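You operate a simulated robot arm through the tools that you are given. There is no shell and no other tool.

You are at the controls of a simulated robot arm. One attempt, no reset.

TASK
Test the empty aisle arm: up, turn, back, down, then brake it.
Fine: by its buttons; right up, a quarter turn and back, right down; dial to 15 kg; black lever to Brake.

It is judged by the outcome, as a careful person would: the job done as asked, and still so three seconds after it is handed in. It fails if anything else is knocked over, pushed out of place, dropped, spilled or broken.

THE ROBOT
A 7-joint arm with a fingered hand, fixed in place. Base frame: the origin is at the foot of the arm, x ahead of it, y to its left, z up. Lengths are in mm, angles in degrees, forces in N, time in s.
Its first joint turns from -149.0 to 149.0 degrees. Payload 3.5 kg.
Tool frame: the origin (TCP) lies between the finger pads and is the grasp point; the fingertips stand 30 mm ahead of it; z points along the fingers, y is the line along which they close. Largest opening 104 mm; the body of the gripper starts 35 mm behind the TCP. The gripper is a hand of 4 fingers: y runs from the thumb to the fingers, the wrist lies at [-15, -110, -186] in the tool frame.
Orientation is that of the tool frame in the base frame, as a unit quaternion [x, y, z, w]. With the fingers straight down and the wrist toward the robot, the tool's x, y and z point along [0, 1, 0], [1, 0, 0] and [0, 0, -1] of the base frame.

THE INTERFACE
- The arm moves only by the tool drive_tool. Its argument "plan" is a list of rows, each a list of 6 numbers: the shift along the base's x, y, z in mm, then the turn, a rotation vector about the base's x, y, z in degrees. In form: [[dx, dy, dz, ax, ay, az], ...]. A call has 1 to 20 rows; each row shifts and turns the commanded pose from where the row before left it. Rows are played at 5 a second. More than 50 mm and 8.6 degrees between two rows, and nothing of the call is played. Where a pose cannot be reached the arm comes as near as it can. A force on the tool above 40 N (or 10 N above the force at the start of the call, whichever is more), or a blocked arm, ends the call early, and 0.2 s more pass. In this call time passes only in rows, and 0.2 s behind the last. The reply holds the time, the measured pose of the TCP, the force on the tool along the base axes, the opening and the grip force, in the units named above and with some noise, with the torque about the TCP (base axes, N m) and any sound that the robot's microphone picked up.
- Cameras (640 x 400 px; columns grow to the right, rows downward): "scene" is fixed at [50.2, 500.4, 1727.8]; the picture's right is [-0.35, -0.94, 0.00], its down [-0.57, 0.21, -0.79] and it looks along [0.74, -0.28, -0.61] (base axes); focal length 310 px, centre (320, 200). "wrist" rides on the gripper at [61, -92, -130] in the tool frame; the picture's right is [-0.81, 0.27, -0.52], its down [-0.53, -0.71, 0.46] and it looks along [-0.24, 0.64, 0.72] (tool axes); focal length 275 px, centre (320, 200). There is no depth. A picture from a camera that has moved, and an enlarged one, comes with that camera's place and axes in the base frame and with its lens.
- capture(camera): a new picture of that camera. It takes no simulated time.
- slide_trunk(by): slides the trunk up (or, below 0, down) by that many mm; the arm rides with it, the base frame stays. It gives what a move gives, with no picture.
- set_fingers(index, middle, ring, thumb_bend, thumb_turn): sets how far each is bent, from 0 (flat) to 1 (curled in); at 0.3 the hand is open as for a grip, at 0.7 the pads meet at the TCP. One left out holds its place. A second passes; each finger stops where it meets its share of the squeeze, and holds until it gets a number again. It is the only way to open and close the hand. It gives what a move gives, with no picture; readings hold the bend of each and the force on the fingers (four entries, about 0 where the hand has none), thumb and palm. thumb_turn goes from beside the hand (0) to across from the fingers (1), as for a grip.
- inspect(camera, box): a new picture of the part [left, top, right, bottom] of that camera's present view, enlarged. It takes no simulated time.
- job_done(): hands the job in; it is judged then, once.

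Nothing tells you positions but the pictures and the camera data. Unless the task says otherwise, let go and move clear before handing in.

The tools are called by a JSON object that holds its "method" and its "body". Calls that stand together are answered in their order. drive_tool: Moves the arm, as the interface text tells. Its arguments: {"type":"object","properties":{"plan":{"type":"array"}},"required":["plan"]} The other tools are called the same way: slide_trunk (by) slides the trunk up or down; set_fingers (index, middle, ring, thumb_bend, thumb_turn) moves the fingers one by one; capture (camera) takes a picture; inspect (camera, box) takes an enlarged picture of a part of a camera's view; job_done () hands the job in.

At the start:

```text
t: 0.0
eef_pos: [642.6, 116.0, 1488.7]
ee_rot: [0.707, 0.707, 0.0, 0.0]
force: [0.7, -0.2, -0.3]
moment: [0.01, 0.04, 0.02]
gripper_width: 103.7
finger_force: 0.1
shape: jaw
bend: [0.3, 0.3, 0.3, 0.3, 0.98]
finger forces: [0.1, 0.0, 0.0, 0.0, 0.1, 0.0]
trunk travel left (down, up): [-625.0, 85.0]
```

scene: 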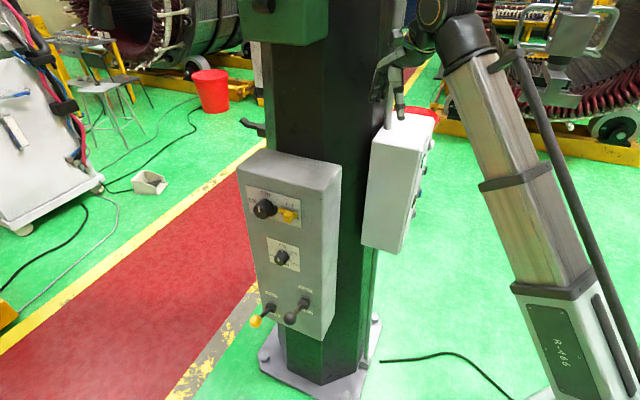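
wrist: 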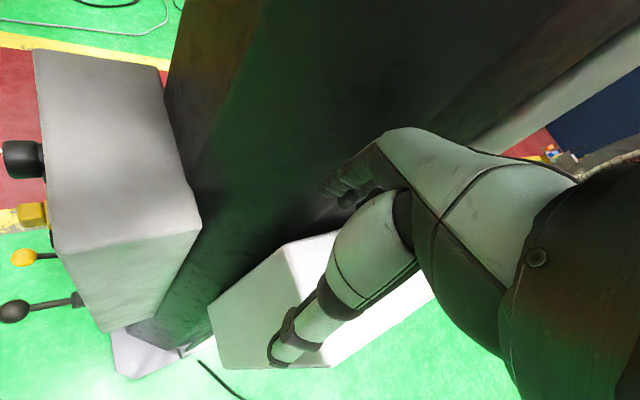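

I see a column with a grey control box (dials, yellow and black levers) on its near face and a second box around the side. I'll look closer at the panels before moving anything.

{"method": "inspect", "body": {"camera": "scene", "box": [230, 140, 350, 350]}}

{"method": "inspect", "body": {"camera": "scene", "box": [240, 180, 320, 230]}}

{"method": "inspect", "body": {"camera": "scene", "box": [250, 230, 330, 280]}}

{"method": "inspect", "body": {"camera": "scene", "box": [240, 280, 336, 340]}}

{"method": "inspect", "body": {"camera": "scene", "box": [340, 80, 468, 260]}}

{"method": "inspect", "body": {"camera": "scene", "box": [230, 0, 470, 150]}}

```text
1.90 times, centred on (290, 245) of scene
camera zoom: at [50.2, 500.4, 1727.8], right [-0.35, -0.94, 0.0], down [-0.57, 0.21, -0.79], along [0.74, -0.28, -0.61], focal length 592 px, centre (377, 114)
```

zoom: 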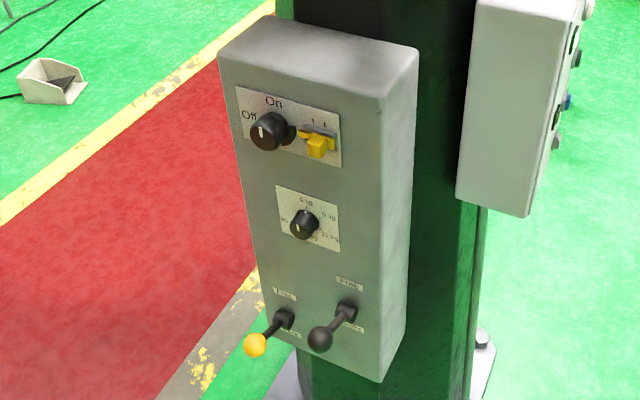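

```text
8.00 times, centred on (280, 205) of scene
camera zoom: at [50.2, 500.4, 1727.8], right [-0.35, -0.94, 0.0], down [-0.57, 0.21, -0.79], along [0.74, -0.28, -0.61], focal length 2484 px, centre (640, 160)
```

zoom: 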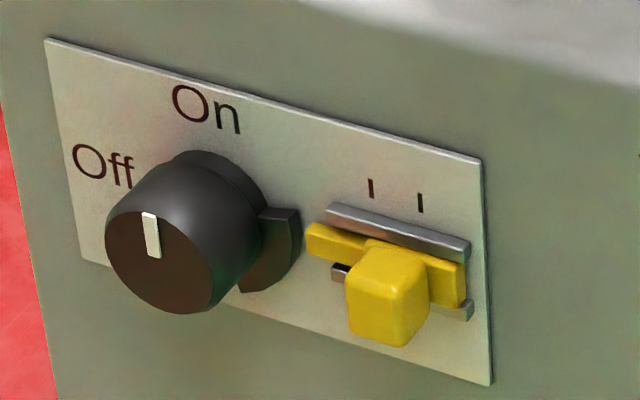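

```text
8.00 times, centred on (290, 255) of scene
camera zoom: at [50.2, 500.4, 1727.8], right [-0.35, -0.94, 0.0], down [-0.57, 0.21, -0.79], along [0.74, -0.28, -0.61], focal length 2484 px, centre (560, -240)
```

zoom: 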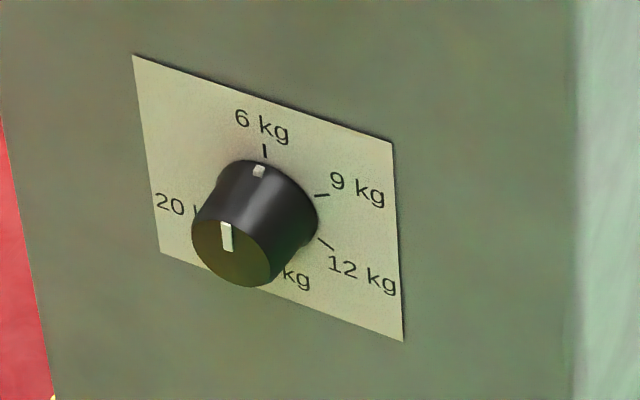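

```text
6.67 times, centred on (288, 310) of scene
camera zoom: at [50.2, 500.4, 1727.8], right [-0.35, -0.94, 0.0], down [-0.57, 0.21, -0.79], along [0.74, -0.28, -0.61], focal length 2070 px, centre (533, -533)
```

zoom: 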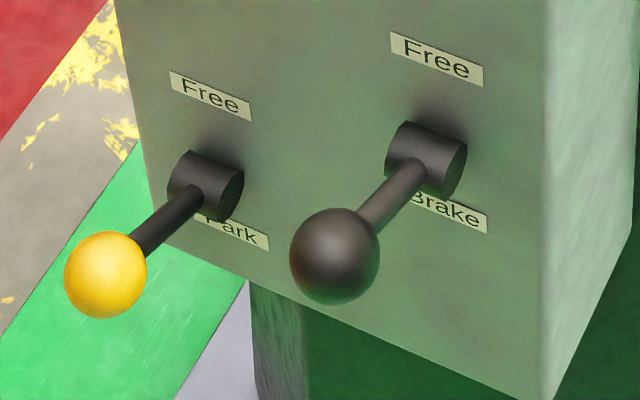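

```text
2.22 times, centred on (404, 170) of scene
camera zoom: at [50.2, 500.4, 1727.8], right [-0.35, -0.94, 0.0], down [-0.57, 0.21, -0.79], along [0.74, -0.28, -0.61], focal length 690 px, centre (133, 267)
```

zoom: 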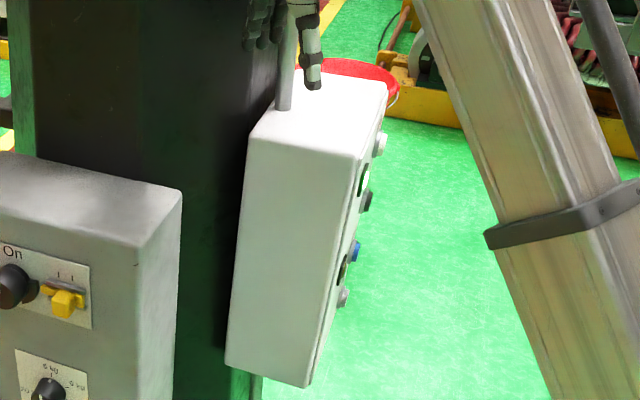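

```text
2.67 times, centred on (350, 75) of scene
camera zoom: at [50.2, 500.4, 1727.8], right [-0.35, -0.94, 0.0], down [-0.57, 0.21, -0.79], along [0.74, -0.28, -0.61], focal length 828 px, centre (240, 533)
```

zoom: 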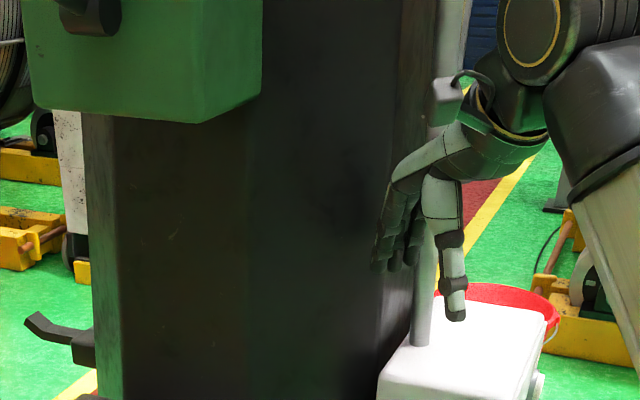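

The column carries box A (on/off knob, yellow slider, kg dial, yellow and black levers) facing roughly (-x,+y), and box B with buttons facing roughly (-x,-y). I'll first back the hand away from the column and then look around with the wrist camera.

{"method": "drive_tool", "body": {"plan": [[-40, 0, 0, 0, 0, 0], [-40, 0, 0, 0, 0, 0], [-40, 0, 0, 0, -8, 0], [-30, -20, 0, 0, -8, 0], [0, -30, 0, 0, -8, 0], [0, -30, 0, 0, -8, 0]]}}

{"method": "capture", "body": {"camera": "wrist"}}

{"method": "capture", "body": {"camera": "scene"}}

```text
t: 1.4
eef_pos: [576.0, 57.2, 1414.1]
ee_rot: [0.68, 0.68, 0.195, 0.195]
force: [-0.9, 0.0, 0.3]
moment: [0.04, -0.03, 0.01]
gripper_width: 103.8
finger_force: 0.1
shape: jaw
bend: [0.3, 0.3, 0.3, 0.3, 0.98]
finger forces: [0.0, 0.0, 0.1, 0.1, 0.1, 0.0]
out of reach, approached as far as the arm can: row 1, 2, 3, 4, 5
trunk travel left (down, up): [-625.0, 85.0]
```

```text
taken
camera wrist: at [428.5, 117.7, 1475.1], right [-0.04, -0.81, 0.58], down [-0.36, -0.53, -0.76], along [0.93, -0.24, -0.27], focal length 275 px, centre (320, 200)
```

wrist: 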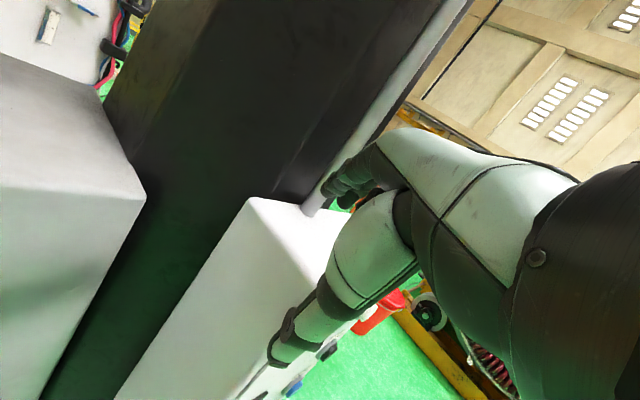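

```text
taken
```

scene: 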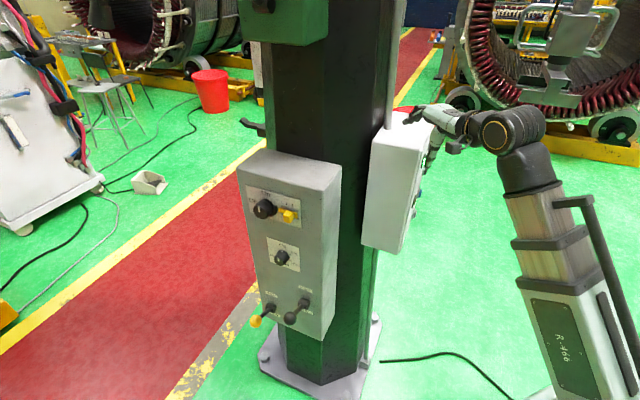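

The arm is near the edge of its reach here. I'll check the background for the lifting arms and get a better look at what's around.

{"method": "inspect", "body": {"camera": "scene", "box": [480, 0, 640, 120]}}

{"method": "inspect", "body": {"camera": "scene", "box": [220, 0, 420, 150]}}

{"method": "inspect", "body": {"camera": "scene", "box": [350, 90, 510, 190]}}

```text
3.33 times, centred on (560, 60) of scene
camera zoom: at [50.2, 500.4, 1727.8], right [-0.35, -0.94, 0.0], down [-0.57, 0.21, -0.79], along [0.74, -0.28, -0.61], focal length 1035 px, centre (-480, 667)
```

zoom: 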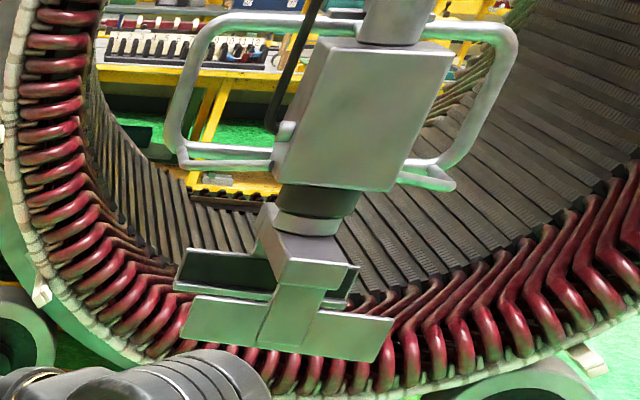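

```text
2.67 times, centred on (320, 75) of scene
camera zoom: at [50.2, 500.4, 1727.8], right [-0.35, -0.94, 0.0], down [-0.57, 0.21, -0.79], along [0.74, -0.28, -0.61], focal length 828 px, centre (320, 533)
```

zoom: 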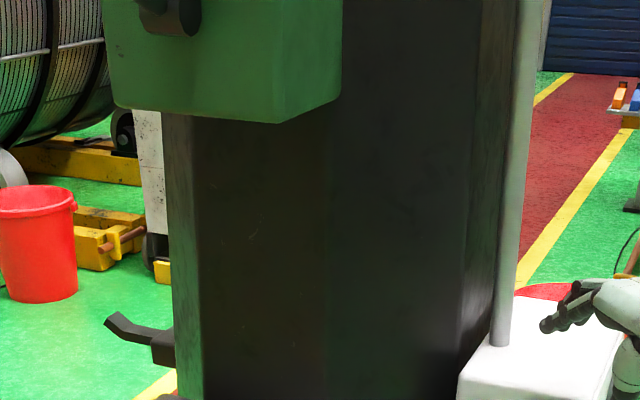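

```text
4.00 times, centred on (430, 140) of scene
camera zoom: at [50.2, 500.4, 1727.8], right [-0.35, -0.94, 0.0], down [-0.57, 0.21, -0.79], along [0.74, -0.28, -0.61], focal length 1242 px, centre (-120, 440)
```

zoom: 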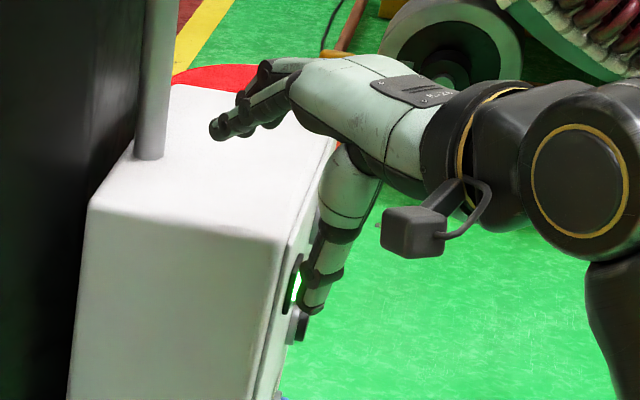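

The hanging gripper with handles at the back right looks like the empty arm. The thumb is close to box B's buttons, so I'll move off to the right (-y), lift slightly, and turn to view that face.

{"method": "drive_tool", "body": {"plan": [[0, -40, 0, 0, 0, 0], [0, -40, 0, 0, 0, 0], [0, -40, 0, 0, 0, 0], [0, -40, 0, 0, 0, 0], [0, -40, 0, 0, 0, 0]]}}

{"method": "capture", "body": {"camera": "wrist"}}

{"method": "inspect", "body": {"camera": "scene", "box": [350, 60, 590, 210]}}

```text
t: 2.6
eef_pos: [574.8, -140.4, 1415.7]
ee_rot: [0.68, 0.68, 0.195, 0.195]
force: [-0.4, -0.2, -0.3]
moment: [0.03, -0.02, -0.01]
gripper_width: 103.8
finger_force: 0.0
shape: jaw
bend: [0.3, 0.3, 0.3, 0.3, 0.98]
finger forces: [0.0, 0.1, 0.1, 0.0, 0.1, 0.0]
trunk travel left (down, up): [-625.0, 85.0]
```

```text
taken
camera wrist: at [428.0, -79.3, 1477.0], right [-0.04, -0.81, 0.58], down [-0.36, -0.53, -0.76], along [0.93, -0.24, -0.27], focal length 275 px, centre (320, 200)
```

wrist: 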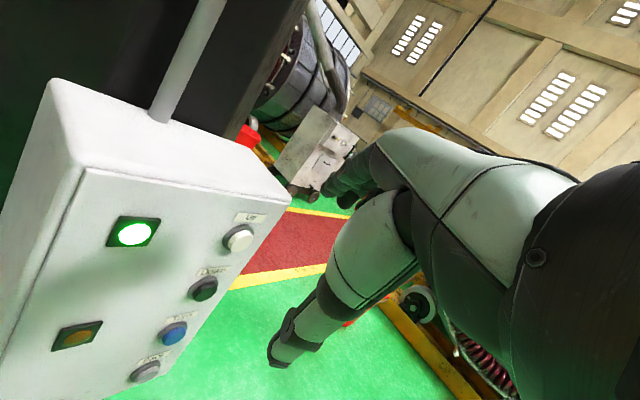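

```text
2.67 times, centred on (470, 135) of scene
camera zoom: at [50.2, 500.4, 1727.8], right [-0.35, -0.94, 0.0], down [-0.57, 0.21, -0.79], along [0.74, -0.28, -0.61], focal length 828 px, centre (-80, 373)
```

zoom: 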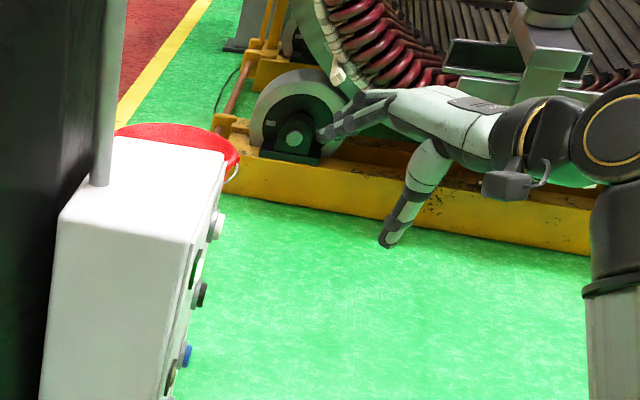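

Box B's button face is visible: a lit green lamp, a dim amber lamp and four labelled buttons. I'll read the labels.

{"method": "inspect", "body": {"camera": "wrist", "box": [120, 190, 300, 310]}}

{"method": "inspect", "body": {"camera": "wrist", "box": [40, 290, 220, 400]}}

{"method": "inspect", "body": {"camera": "wrist", "box": [200, 200, 280, 260]}}

{"method": "inspect", "body": {"camera": "wrist", "box": [170, 250, 250, 310]}}

{"method": "inspect", "body": {"camera": "wrist", "box": [130, 310, 210, 390]}}

```text
3.33 times, centred on (210, 250) of wrist
camera zoom: at [428.0, -79.3, 1477.0], right [-0.04, -0.81, 0.58], down [-0.36, -0.53, -0.76], along [0.93, -0.24, -0.27], focal length 918 px, centre (687, 33)
```

zoom: 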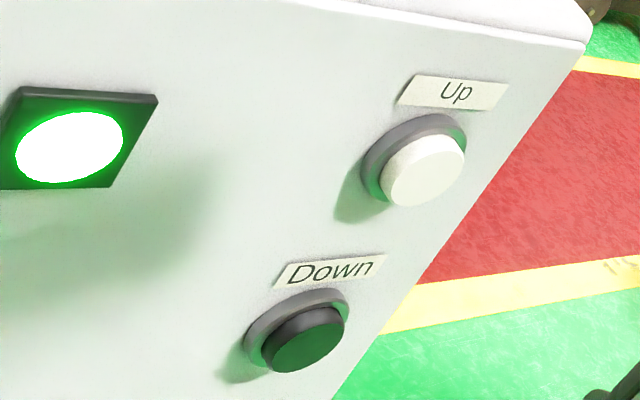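

```text
3.56 times, centred on (130, 345) of wrist
camera zoom: at [428.0, -79.3, 1477.0], right [-0.04, -0.81, 0.58], down [-0.36, -0.53, -0.76], along [0.93, -0.24, -0.27], focal length 979 px, centre (996, -316)
```

zoom: 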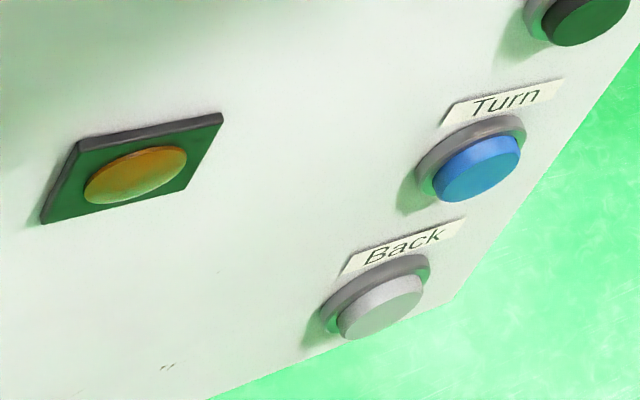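

```text
6.67 times, centred on (240, 230) of wrist
camera zoom: at [428.0, -79.3, 1477.0], right [-0.04, -0.81, 0.58], down [-0.36, -0.53, -0.76], along [0.93, -0.24, -0.27], focal length 1835 px, centre (853, 0)
```

zoom: 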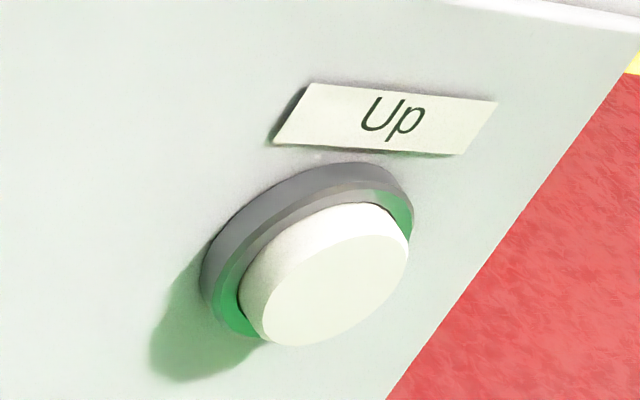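

```text
6.67 times, centred on (210, 280) of wrist
camera zoom: at [428.0, -79.3, 1477.0], right [-0.04, -0.81, 0.58], down [-0.36, -0.53, -0.76], along [0.93, -0.24, -0.27], focal length 1835 px, centre (1053, -333)
```

zoom: 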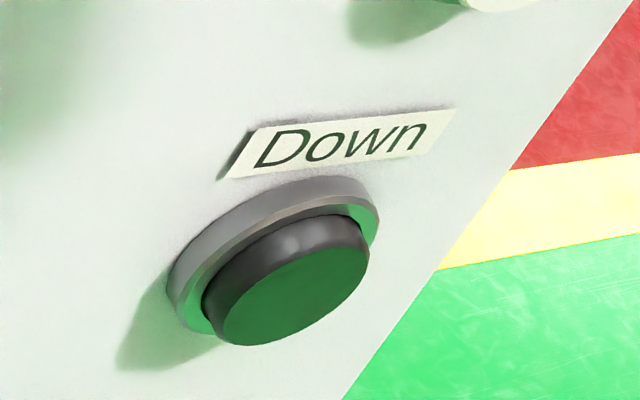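

```text
5.00 times, centred on (170, 350) of wrist
camera zoom: at [428.0, -79.3, 1477.0], right [-0.04, -0.81, 0.58], down [-0.36, -0.53, -0.76], along [0.93, -0.24, -0.27], focal length 1376 px, centre (1070, -550)
```

zoom: 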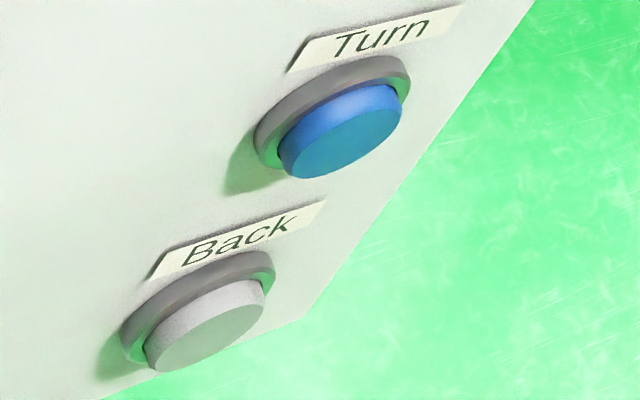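

Buttons from top to bottom are Up (white), Down (black), Turn (blue), Back (grey). Before pressing anything I want to locate the lifting arm itself, so I'll turn the hand to the right to look towards it.

{"method": "drive_tool", "body": {"plan": [[0, -28.9, 0, 0, 0, -8.5], [-4.2, -28.5, 0, 0, 0, -8.5], [-8.5, -27.7, 0, 0, 0, -8.5], [-12.5, -26, 0, 0, 0, -8.5]]}}

{"method": "capture", "body": {"camera": "wrist"}}

{"method": "capture", "body": {"camera": "scene"}}

```text
t: 3.6
eef_pos: [550.3, -252.7, 1413.5]
ee_rot: [0.849, 0.45, 0.129, 0.244]
force: [-0.8, 0.2, -0.2]
moment: [0.01, 0.0, -0.07]
gripper_width: 104.2
finger_force: 0.1
shape: jaw
bend: [0.3, 0.3, 0.3, 0.3, 0.98]
finger forces: [0.1, 0.1, 0.0, 0.0, 0.1, 0.1]
trunk travel left (down, up): [-625.0, 85.0]
```

```text
taken
camera wrist: at [462.7, -119.6, 1474.6], right [-0.49, -0.65, 0.58], down [-0.6, -0.24, -0.76], along [0.63, -0.72, -0.27], focal length 275 px, centre (320, 200)
```

wrist: 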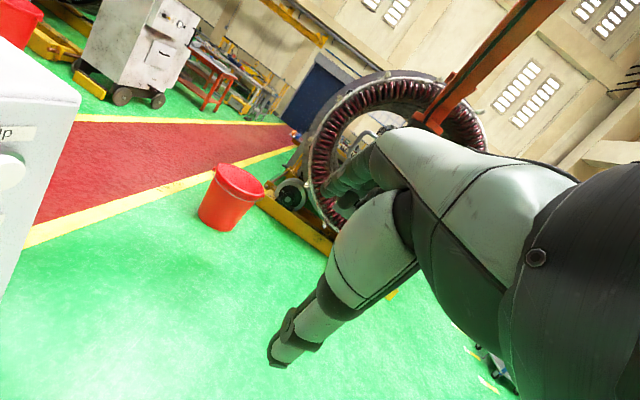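

```text
taken
```

scene: 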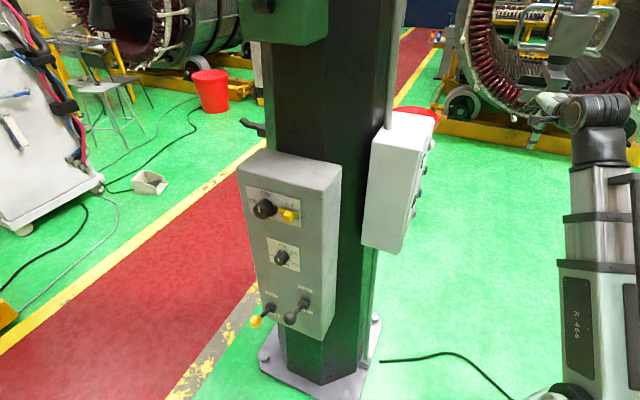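

An orange vertical member is showing at upper right. I'll turn a bit further to see the whole arm.

{"method": "drive_tool", "body": {"plan": [[-16.2, -23.9, 0, 0, 0, -8.5], [-19.7, -21.2, 0, 0, 0, -8.5], [-22.6, -18, 0, 0, 0, -8.5], [-25, -14.4, 0, 0, 0, -8.5]]}}

{"method": "capture", "body": {"camera": "wrist"}}

{"method": "capture", "body": {"camera": "scene"}}

```text
t: 4.6
eef_pos: [466.3, -329.9, 1413.5]
ee_rot: [0.944, 0.182, 0.053, 0.27]
force: [0.7, -0.3, -0.6]
moment: [-0.03, 0.0, 0.02]
gripper_width: 104.2
finger_force: 0.0
shape: jaw
bend: [0.3, 0.3, 0.3, 0.3, 0.98]
finger forces: [0.1, 0.1, 0.0, 0.0, 0.1, 0.1]
trunk travel left (down, up): [-625.0, 85.0]
```

```text
taken
camera wrist: at [467.7, -171.7, 1474.1], right [-0.77, -0.26, 0.58], down [-0.63, 0.14, -0.76], along [0.12, -0.95, -0.27], focal length 275 px, centre (320, 200)
```

wrist: 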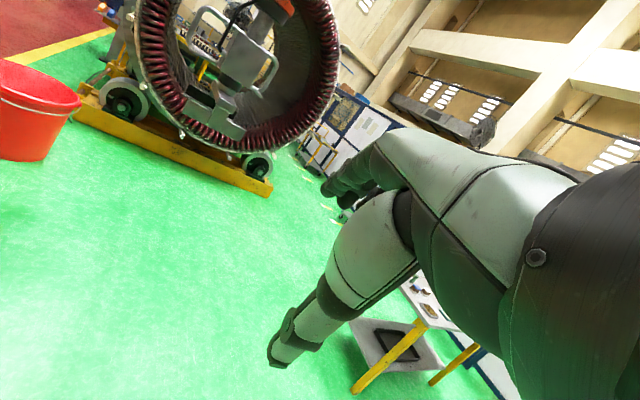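

```text
taken
```

scene: 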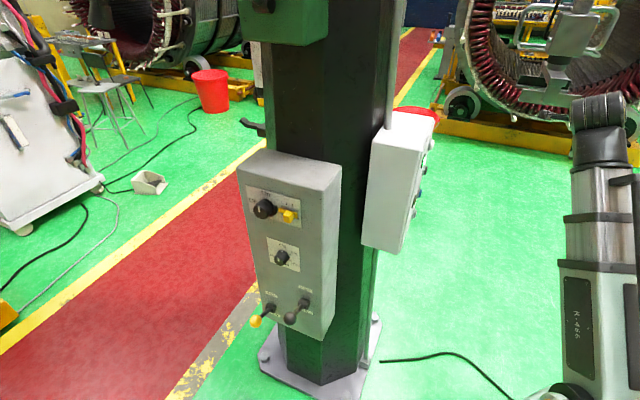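

The empty gripper hangs in front of the stator ring. I'll zoom to judge its place and what carries it.

{"method": "inspect", "body": {"camera": "wrist", "box": [120, 0, 360, 160]}}

{"method": "inspect", "body": {"camera": "wrist", "box": [180, 0, 300, 80]}}

```text
2.50 times, centred on (240, 80) of wrist
camera zoom: at [467.7, -171.7, 1474.1], right [-0.77, -0.26, 0.58], down [-0.63, 0.14, -0.76], along [0.12, -0.95, -0.27], focal length 688 px, centre (520, 500)
```

zoom: 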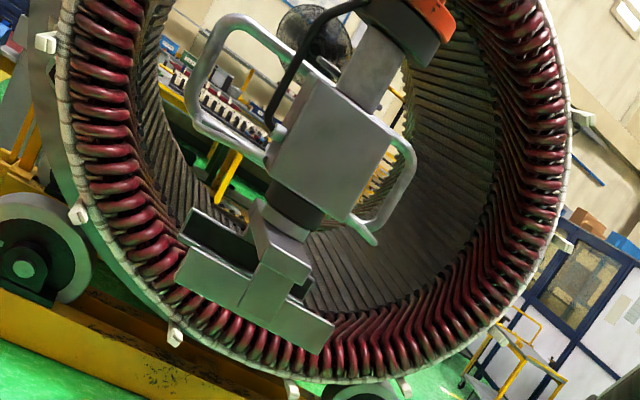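

```text
5.00 times, centred on (240, 40) of wrist
camera zoom: at [467.7, -171.7, 1474.1], right [-0.77, -0.26, 0.58], down [-0.63, 0.14, -0.76], along [0.12, -0.95, -0.27], focal length 1376 px, centre (720, 1000)
```

zoom: 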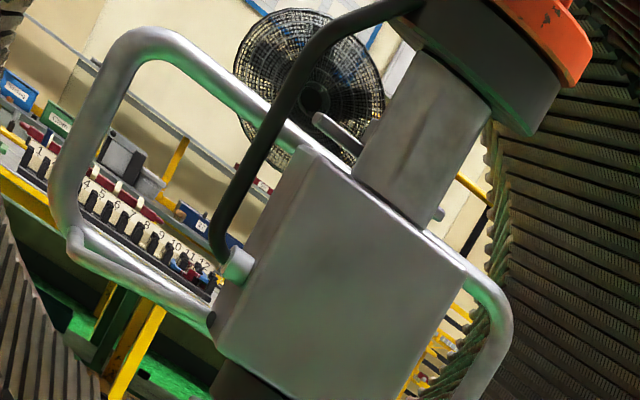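

The empty arm hangs well to the right (about 1.2 m from the column), so it is clear of my hand. Next I'll form a pointing hand here in free space and check how it looks.

{"method": "set_fingers", "body": {"index": 0, "middle": 1, "ring": 1, "thumb_bend": 1, "thumb_turn": 0.5}}

{"method": "capture", "body": {"camera": "wrist"}}

{"method": "inspect", "body": {"camera": "scene", "box": [480, 60, 640, 180]}}

```text
t: 5.6
eef_pos: [465.8, -329.4, 1412.7]
ee_rot: [0.944, 0.183, 0.052, 0.27]
force: [-0.5, -0.1, 0.0]
moment: [0.0, 0.02, -0.01]
gripper_width: 48.8
finger_force: 0.1
shape: fingers
bend: [0.0, 1.0, 1.0, 1.0, 0.51]
finger forces: [0.1, 0.1, 0.0, 0.1, 0.0, 0.0]
trunk travel left (down, up): [-625.0, 85.0]
```

```text
taken
camera wrist: at [467.8, -171.5, 1474.0], right [-0.77, -0.27, 0.58], down [-0.63, 0.14, -0.76], along [0.12, -0.95, -0.27], focal length 275 px, centre (320, 200)
```

wrist: 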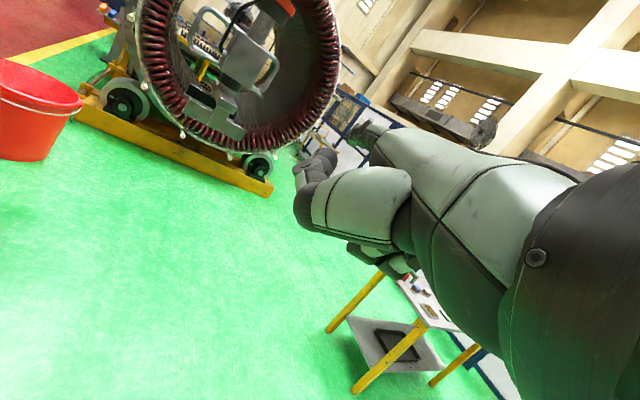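

```text
3.33 times, centred on (560, 120) of scene
camera zoom: at [50.2, 500.4, 1727.8], right [-0.35, -0.94, 0.0], down [-0.57, 0.21, -0.79], along [0.74, -0.28, -0.61], focal length 1035 px, centre (-480, 467)
```

zoom: 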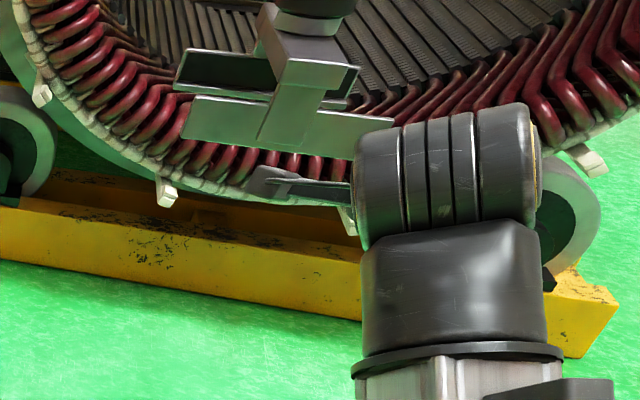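

The hand's shape is hidden behind the wrist from here. I'll swing back to the earlier heading where the fixed camera sees the fingers from the side.

{"method": "drive_tool", "body": {"plan": [[25, 14.4, 0, 0, 0, 8.5], [22.6, 18, 0, 0, 0, 8.5], [19.7, 21.2, 0, 0, 0, 8.5], [16.2, 23.9, 0, 0, 0, 8.5], [12.5, 26, 0, 0, 0, 8.5], [8.5, 27.7, 0, 0, 0, 8.5], [4.2, 28.5, 0, 0, 0, 8.5], [0, 28.9, 0, 0, 0, 8.5]]}}

{"method": "capture", "body": {"camera": "wrist"}}

{"method": "inspect", "body": {"camera": "scene", "box": [400, 60, 560, 180]}}

```text
t: 7.4
eef_pos: [574.7, -140.9, 1412.5]
ee_rot: [0.679, 0.681, 0.195, 0.195]
force: [1.4, -0.3, -0.1]
moment: [-0.02, -0.02, -0.03]
gripper_width: 48.8
finger_force: 0.1
shape: fingers
bend: [0.0, 1.0, 1.0, 1.0, 0.51]
finger forces: [0.0, 0.0, 0.0, 0.1, 0.1, 0.0]
trunk travel left (down, up): [-625.0, 85.0]
```

```text
taken
camera wrist: at [428.1, -80.8, 1474.1], right [-0.04, -0.81, 0.59], down [-0.36, -0.53, -0.76], along [0.93, -0.24, -0.27], focal length 275 px, centre (320, 200)
```

wrist: 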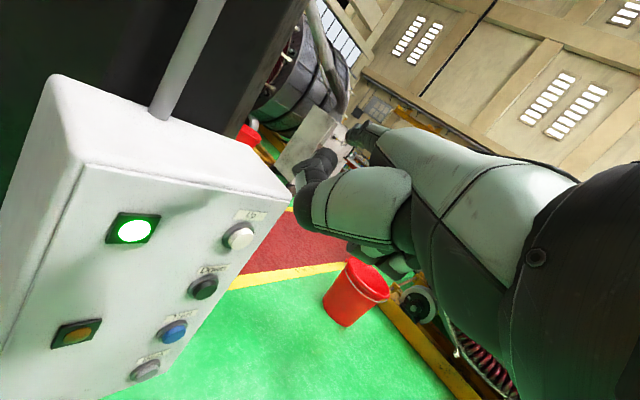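

```text
3.33 times, centred on (480, 120) of scene
camera zoom: at [50.2, 500.4, 1727.8], right [-0.35, -0.94, 0.0], down [-0.57, 0.21, -0.79], along [0.74, -0.28, -0.61], focal length 1035 px, centre (-213, 467)
```

zoom: 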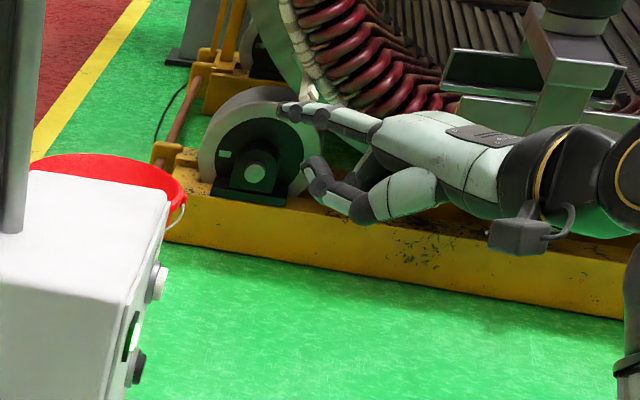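

The index finger is now extended and leads the bent thumb. I'll zoom in from both cameras to pin down the index tip in the tool frame.

{"method": "inspect", "body": {"camera": "wrist", "box": [280, 100, 440, 200]}}

{"method": "inspect", "body": {"camera": "scene", "box": [455, 75, 535, 135]}}

```text
4.00 times, centred on (360, 150) of wrist
camera zoom: at [428.1, -80.8, 1474.1], right [-0.04, -0.81, 0.59], down [-0.36, -0.53, -0.76], along [0.93, -0.24, -0.27], focal length 1101 px, centre (160, 400)
```

zoom: 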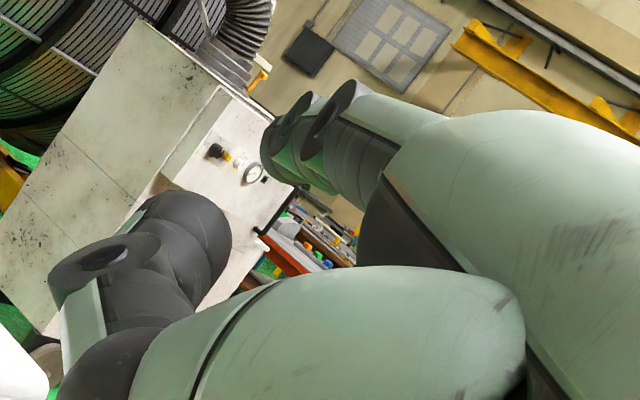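

```text
6.67 times, centred on (495, 105) of scene
camera zoom: at [50.2, 500.4, 1727.8], right [-0.35, -0.94, 0.0], down [-0.57, 0.21, -0.79], along [0.74, -0.28, -0.61], focal length 2070 px, centre (-847, 833)
```

zoom: 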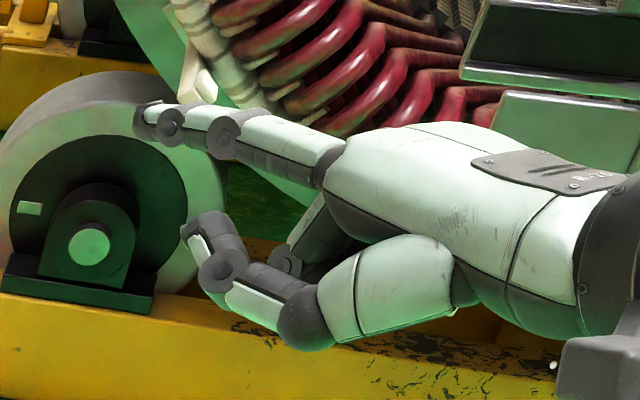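

From both cameras I place the buttons at about x 713, y -108, with z around 1296 (Up), 1207 (Down), 1122 (Turn), 1033 (Back), and the index tip about (16, 92, -6) from the TCP in tool axes. Now I'll bring the pointing finger to a standoff in front of the Up button.

{"method": "drive_tool", "body": {"plan": [[-5, -40, 0, 0, 0, 7.5], [-5, -40, 0, 0, 0, 7.5], [-5, -40, 0, 0, 0, 7.5], [10, 0, -40, 0, 0, 7.5], [10, 0, -40, 0, 0, 7.5], [10, 0, -40, 0, 0, 7.5], [13, 16, -25, 0, 0, 0], [13, 16, -25, 0, 0, 0]]}}

{"method": "capture", "body": {"camera": "wrist"}}

{"method": "inspect", "body": {"camera": "scene", "box": [360, 90, 600, 240]}}

```text
t: 9.2
eef_pos: [616.1, -231.0, 1240.3]
ee_rot: [0.368, 0.888, 0.254, 0.105]
force: [-0.5, -0.7, -0.4]
moment: [0.02, 0.03, 0.01]
gripper_width: 49.1
finger_force: 0.1
shape: fingers
bend: [0.0, 1.0, 1.0, 1.0, 0.51]
finger forces: [0.0, 0.0, 0.0, 0.0, 0.1, 0.0]
trunk travel left (down, up): [-625.0, 85.0]
```

```text
taken
camera wrist: at [469.2, -291.8, 1302.9], right [0.54, -0.6, 0.58], down [0.12, -0.63, -0.76], along [0.83, 0.49, -0.27], focal length 275 px, centre (320, 200)
```

wrist: 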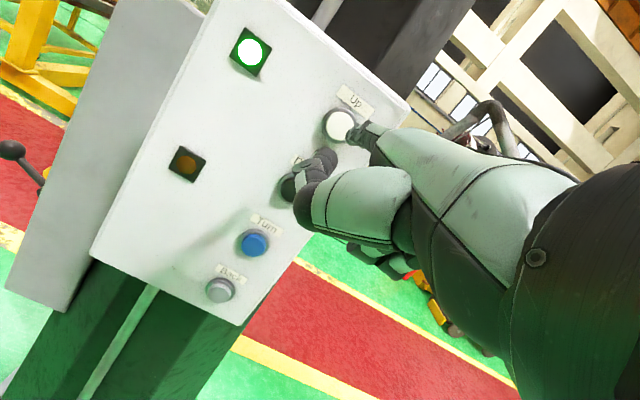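

```text
2.67 times, centred on (480, 165) of scene
camera zoom: at [50.2, 500.4, 1727.8], right [-0.35, -0.94, 0.0], down [-0.57, 0.21, -0.79], along [0.74, -0.28, -0.61], focal length 828 px, centre (-107, 293)
```

zoom: 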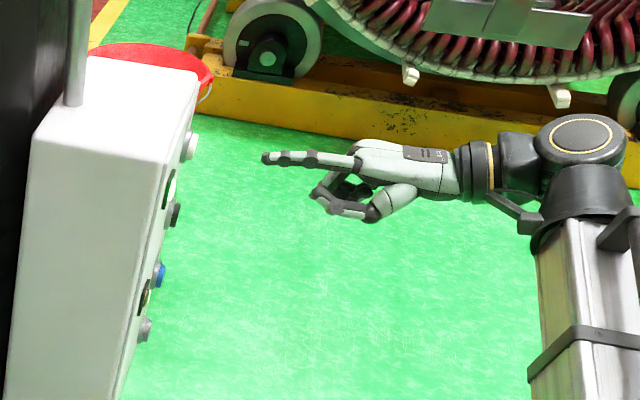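

The finger is lined up with the Up button, about 80 mm short of it. I'll advance most of the way and check the alignment.

{"method": "drive_tool", "body": {"plan": [[8, 8, 0, 0, 0, 0], [8, 8, 0, 0, 0, 0], [8, 8, 0, 0, 0, 0], [8, 8, 0, 0, 0, 0], [8, 8, 0, 0, 0, 0]]}}

{"method": "inspect", "body": {"camera": "wrist", "box": [260, 60, 460, 200]}}

{"method": "inspect", "body": {"camera": "scene", "box": [400, 110, 520, 200]}}

```text
t: 10.4
eef_pos: [656.4, -189.3, 1242.8]
ee_rot: [0.368, 0.888, 0.255, 0.106]
force: [0.7, -1.3, -1.0]
moment: [-0.03, 0.02, -0.02]
gripper_width: 48.9
finger_force: 0.0
shape: fingers
bend: [0.0, 1.0, 1.0, 1.0, 0.51]
finger forces: [0.0, 0.1, 0.1, 0.0, 0.0, 0.1]
trunk travel left (down, up): [-625.0, 85.0]
```

```text
2.86 times, centred on (360, 130) of wrist
camera zoom: at [510.1, -250.6, 1304.4], right [0.54, -0.6, 0.58], down [0.12, -0.63, -0.76], along [0.83, 0.48, -0.27], focal length 786 px, centre (206, 400)
```

zoom: 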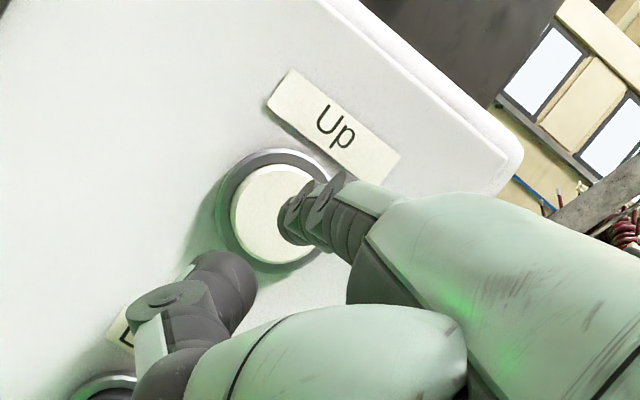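

```text
4.44 times, centred on (460, 155) of scene
camera zoom: at [50.2, 500.4, 1727.8], right [-0.35, -0.94, 0.0], down [-0.57, 0.21, -0.79], along [0.74, -0.28, -0.61], focal length 1380 px, centre (-302, 400)
```

zoom: 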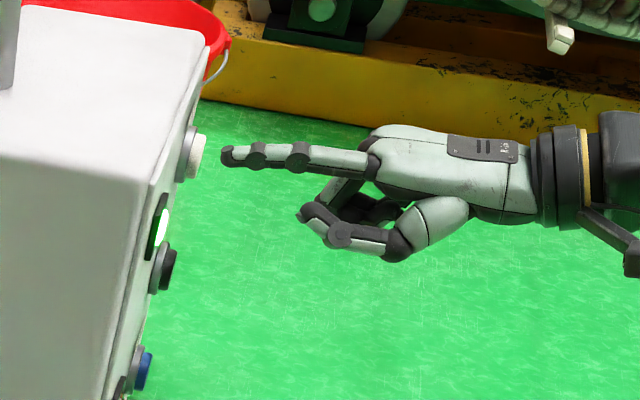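

Nicely aligned with the white cap, roughly 20 mm to go. I'll ease forward in small steps and watch force and sound.

{"method": "drive_tool", "body": {"plan": [[3, 3, 0, 0, 0, 0], [3, 3, 0, 0, 0, 0], [3, 3, 0, 0, 0, 0], [2, 2, 0, 0, 0, 0]]}}

{"method": "inspect", "body": {"camera": "scene", "box": [400, 110, 520, 200]}}

{"method": "inspect", "body": {"camera": "wrist", "box": [260, 60, 460, 200]}}

```text
t: 11.4
eef_pos: [666.4, -178.6, 1241.4]
ee_rot: [0.368, 0.888, 0.255, 0.105]
force: [-2.4, -2.6, 0.9]
moment: [0.13, -0.16, 0.03]
gripper_width: 48.2
finger_force: 1.2
shape: fingers
bend: [0.0, 1.0, 1.0, 1.0, 0.51]
finger forces: [3.3, 0.1, 0.0, 0.0, 0.0, 0.0]
trunk travel left (down, up): [-625.0, 85.0]
heard: click
```

```text
4.44 times, centred on (460, 155) of scene
camera zoom: at [50.2, 500.4, 1727.8], right [-0.35, -0.94, 0.0], down [-0.57, 0.21, -0.79], along [0.74, -0.28, -0.61], focal length 1380 px, centre (-302, 400)
```

zoom: 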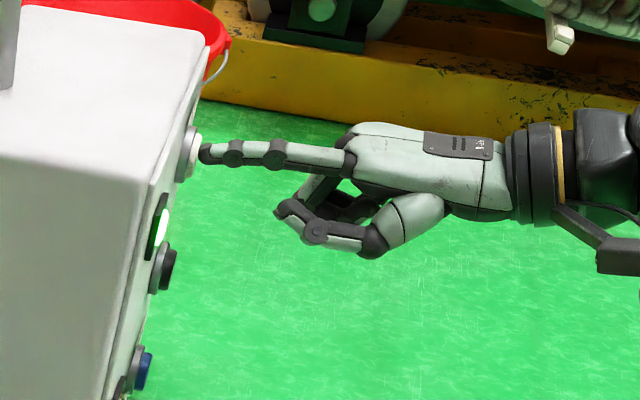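

```text
2.86 times, centred on (360, 130) of wrist
camera zoom: at [519.0, -239.7, 1304.0], right [0.54, -0.6, 0.58], down [0.12, -0.63, -0.76], along [0.83, 0.49, -0.27], focal length 786 px, centre (206, 400)
```

zoom: 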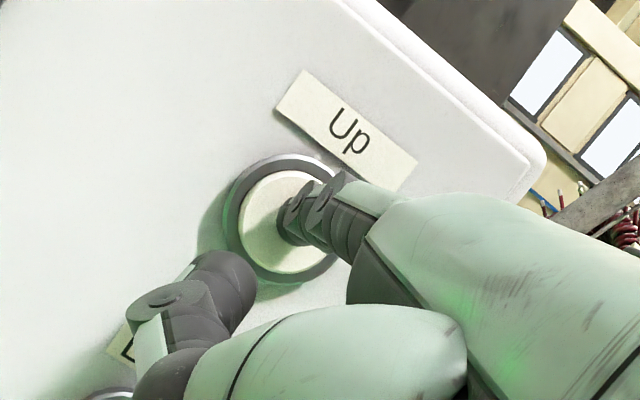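

A click was heard with about 3 N on the finger, so the Up button is actuated. I'll check whether the arm is rising.

{"method": "capture", "body": {"camera": "scene"}}

{"method": "drive_tool", "body": {"plan": [[0, 0, 0, 0, 0, 0], [0, 0, 0, 0, 0, 0], [0, 0, 0, 0, 0, 0]]}}

{"method": "capture", "body": {"camera": "scene"}}

{"method": "capture", "body": {"camera": "wrist"}}

```text
taken
```

scene: 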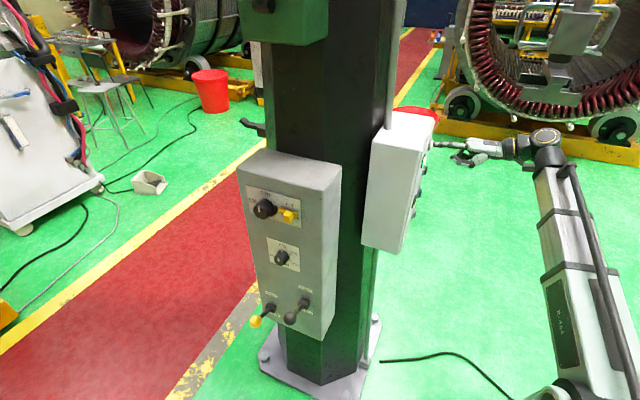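

```text
t: 12.2
eef_pos: [666.7, -178.3, 1242.1]
ee_rot: [0.367, 0.889, 0.254, 0.105]
force: [-3.1, -2.8, 0.0]
moment: [0.13, -0.16, 0.07]
gripper_width: 48.5
finger_force: 2.0
shape: fingers
bend: [0.0, 1.0, 1.0, 1.0, 0.51]
finger forces: [3.3, 0.0, 0.0, 0.0, 0.0, 0.0]
trunk travel left (down, up): [-625.0, 85.0]
```

```text
taken
```

scene: 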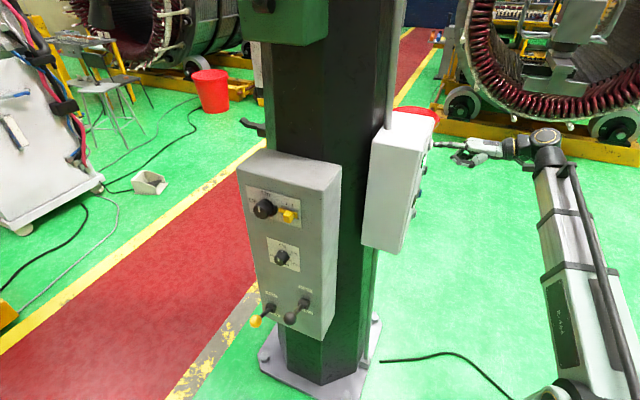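

```text
taken
camera wrist: at [519.1, -239.7, 1304.1], right [0.54, -0.6, 0.58], down [0.12, -0.63, -0.76], along [0.83, 0.49, -0.27], focal length 275 px, centre (320, 200)
```

wrist: 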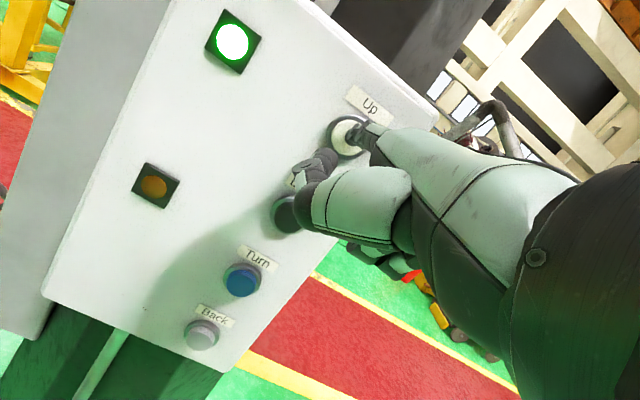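

The gripper seems to be rising while the button is held. I'll keep holding and watch its motion.

{"method": "drive_tool", "body": {"plan": [[0, 0, 0, 0, 0, 0], [0, 0, 0, 0, 0, 0], [0, 0, 0, 0, 0, 0], [0, 0, 0, 0, 0, 0], [0, 0, 0, 0, 0, 0]]}}

{"method": "inspect", "body": {"camera": "scene", "box": [480, 0, 640, 120]}}

{"method": "capture", "body": {"camera": "wrist"}}

```text
t: 13.4
eef_pos: [666.2, -178.0, 1241.8]
ee_rot: [0.368, 0.888, 0.255, 0.106]
force: [-2.2, -0.9, -0.7]
moment: [0.09, -0.16, 0.06]
gripper_width: 48.4
finger_force: 2.0
shape: fingers
bend: [0.0, 1.0, 1.0, 1.0, 0.51]
finger forces: [3.5, 0.0, 0.0, 0.1, 0.0, 0.1]
trunk travel left (down, up): [-625.0, 85.0]
```

```text
3.33 times, centred on (560, 60) of scene
camera zoom: at [50.2, 500.4, 1727.8], right [-0.35, -0.94, 0.0], down [-0.57, 0.21, -0.79], along [0.74, -0.28, -0.61], focal length 1035 px, centre (-480, 667)
```

zoom: 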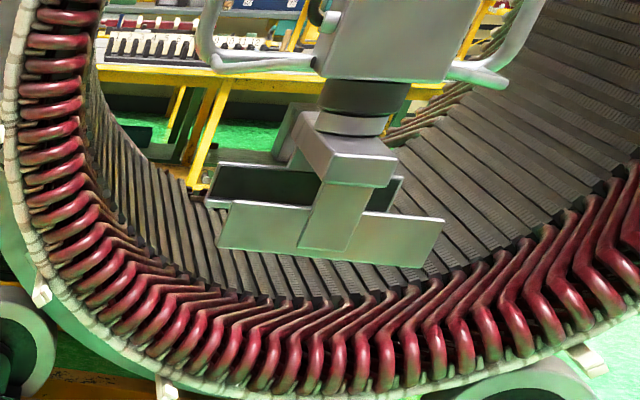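

```text
taken
camera wrist: at [519.1, -239.7, 1304.1], right [0.54, -0.6, 0.58], down [0.12, -0.63, -0.76], along [0.83, 0.49, -0.27], focal length 275 px, centre (320, 200)
```

wrist: 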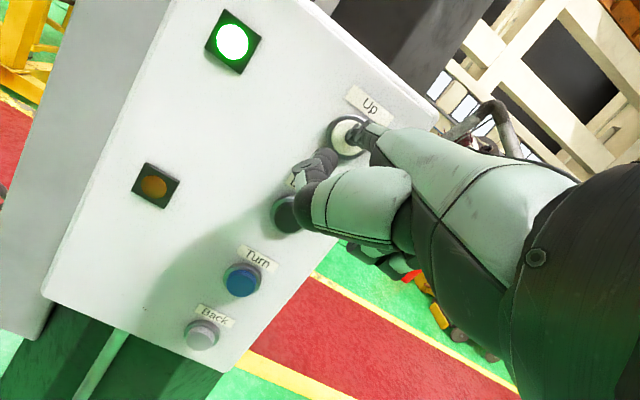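

The arm is rising while the button is held. I'll keep holding until it stops.

{"method": "drive_tool", "body": {"plan": [[0, 0, 0, 0, 0, 0], [0, 0, 0, 0, 0, 0], [0, 0, 0, 0, 0, 0], [0, 0, 0, 0, 0, 0], [0, 0, 0, 0, 0, 0], [0, 0, 0, 0, 0, 0], [0, 0, 0, 0, 0, 0], [0, 0, 0, 0, 0, 0], [0, 0, 0, 0, 0, 0], [0, 0, 0, 0, 0, 0]]}}

{"method": "inspect", "body": {"camera": "scene", "box": [480, 0, 640, 120]}}

{"method": "capture", "body": {"camera": "wrist"}}

```text
t: 15.6
eef_pos: [665.9, -179.6, 1241.4]
ee_rot: [0.368, 0.888, 0.254, 0.106]
force: [-1.7, -2.2, -1.2]
moment: [0.15, -0.13, 0.0]
gripper_width: 48.6
finger_force: 1.5
shape: fingers
bend: [0.0, 1.0, 1.0, 1.0, 0.51]
finger forces: [3.4, 0.0, 0.1, 0.0, 0.1, 0.0]
trunk travel left (down, up): [-625.0, 85.0]
```

```text
3.33 times, centred on (560, 60) of scene
camera zoom: at [50.2, 500.4, 1727.8], right [-0.35, -0.94, 0.0], down [-0.57, 0.21, -0.79], along [0.74, -0.28, -0.61], focal length 1035 px, centre (-480, 667)
```

zoom: 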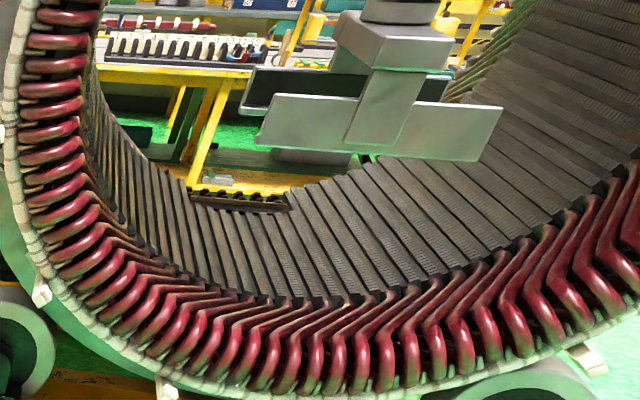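

```text
taken
camera wrist: at [519.1, -239.7, 1304.1], right [0.54, -0.6, 0.58], down [0.12, -0.63, -0.76], along [0.83, 0.49, -0.27], focal length 275 px, centre (320, 200)
```

wrist: 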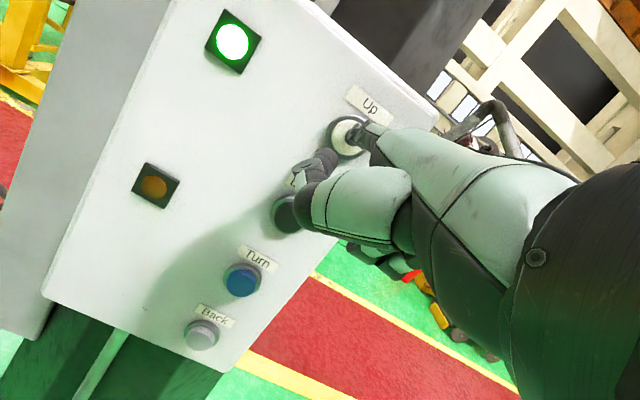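

Still rising steadily. I'll keep holding.

{"method": "drive_tool", "body": {"plan": [[0, 0, 0, 0, 0, 0], [0, 0, 0, 0, 0, 0], [0, 0, 0, 0, 0, 0], [0, 0, 0, 0, 0, 0], [0, 0, 0, 0, 0, 0], [0, 0, 0, 0, 0, 0], [0, 0, 0, 0, 0, 0], [0, 0, 0, 0, 0, 0], [0, 0, 0, 0, 0, 0], [0, 0, 0, 0, 0, 0]]}}

{"method": "inspect", "body": {"camera": "scene", "box": [480, 0, 640, 120]}}

{"method": "capture", "body": {"camera": "wrist"}}

```text
t: 17.8
eef_pos: [666.5, -177.5, 1242.3]
ee_rot: [0.368, 0.888, 0.255, 0.105]
force: [-2.2, -2.8, -0.5]
moment: [0.14, -0.16, 0.05]
gripper_width: 48.3
finger_force: 1.9
shape: fingers
bend: [0.0, 1.0, 1.0, 1.0, 0.51]
finger forces: [3.4, 0.1, 0.0, 0.1, 0.0, 0.1]
trunk travel left (down, up): [-625.0, 85.0]
```

```text
3.33 times, centred on (560, 60) of scene
camera zoom: at [50.2, 500.4, 1727.8], right [-0.35, -0.94, 0.0], down [-0.57, 0.21, -0.79], along [0.74, -0.28, -0.61], focal length 1035 px, centre (-480, 667)
```

zoom: 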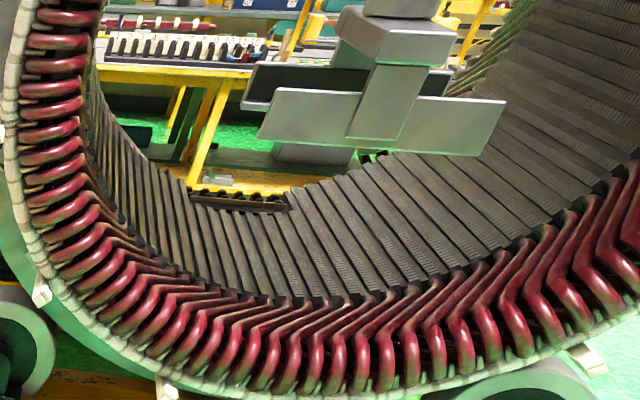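

```text
taken
camera wrist: at [519.1, -239.7, 1304.1], right [0.54, -0.6, 0.58], down [0.12, -0.63, -0.76], along [0.83, 0.49, -0.27], focal length 275 px, centre (320, 200)
```

wrist: 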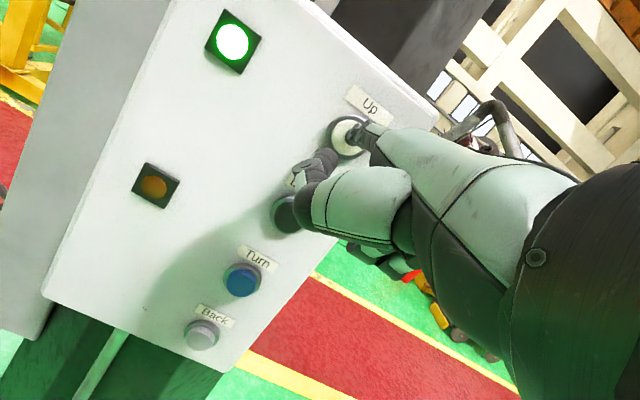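

It appears to have topped out (almost no change). One more hold to confirm it has really stopped.

{"method": "drive_tool", "body": {"plan": [[0, 0, 0, 0, 0, 0], [0, 0, 0, 0, 0, 0], [0, 0, 0, 0, 0, 0], [0, 0, 0, 0, 0, 0], [0, 0, 0, 0, 0, 0], [0, 0, 0, 0, 0, 0], [0, 0, 0, 0, 0, 0]]}}

{"method": "inspect", "body": {"camera": "scene", "box": [480, 0, 640, 120]}}

```text
t: 19.4
eef_pos: [665.9, -178.7, 1241.8]
ee_rot: [0.367, 0.888, 0.255, 0.105]
force: [-2.9, -2.6, -0.1]
moment: [0.12, -0.15, 0.08]
gripper_width: 48.5
finger_force: 1.7
shape: fingers
bend: [0.0, 1.0, 1.0, 1.0, 0.51]
finger forces: [3.4, 0.0, 0.0, 0.0, 0.0, 0.0]
trunk travel left (down, up): [-625.0, 85.0]
```

```text
3.33 times, centred on (560, 60) of scene
camera zoom: at [50.2, 500.4, 1727.8], right [-0.35, -0.94, 0.0], down [-0.57, 0.21, -0.79], along [0.74, -0.28, -0.61], focal length 1035 px, centre (-480, 667)
```

zoom: 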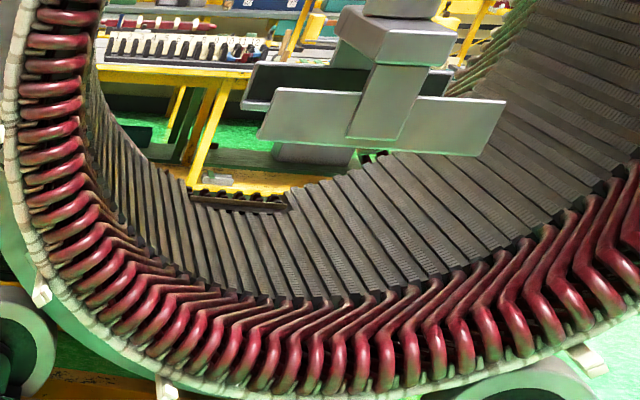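

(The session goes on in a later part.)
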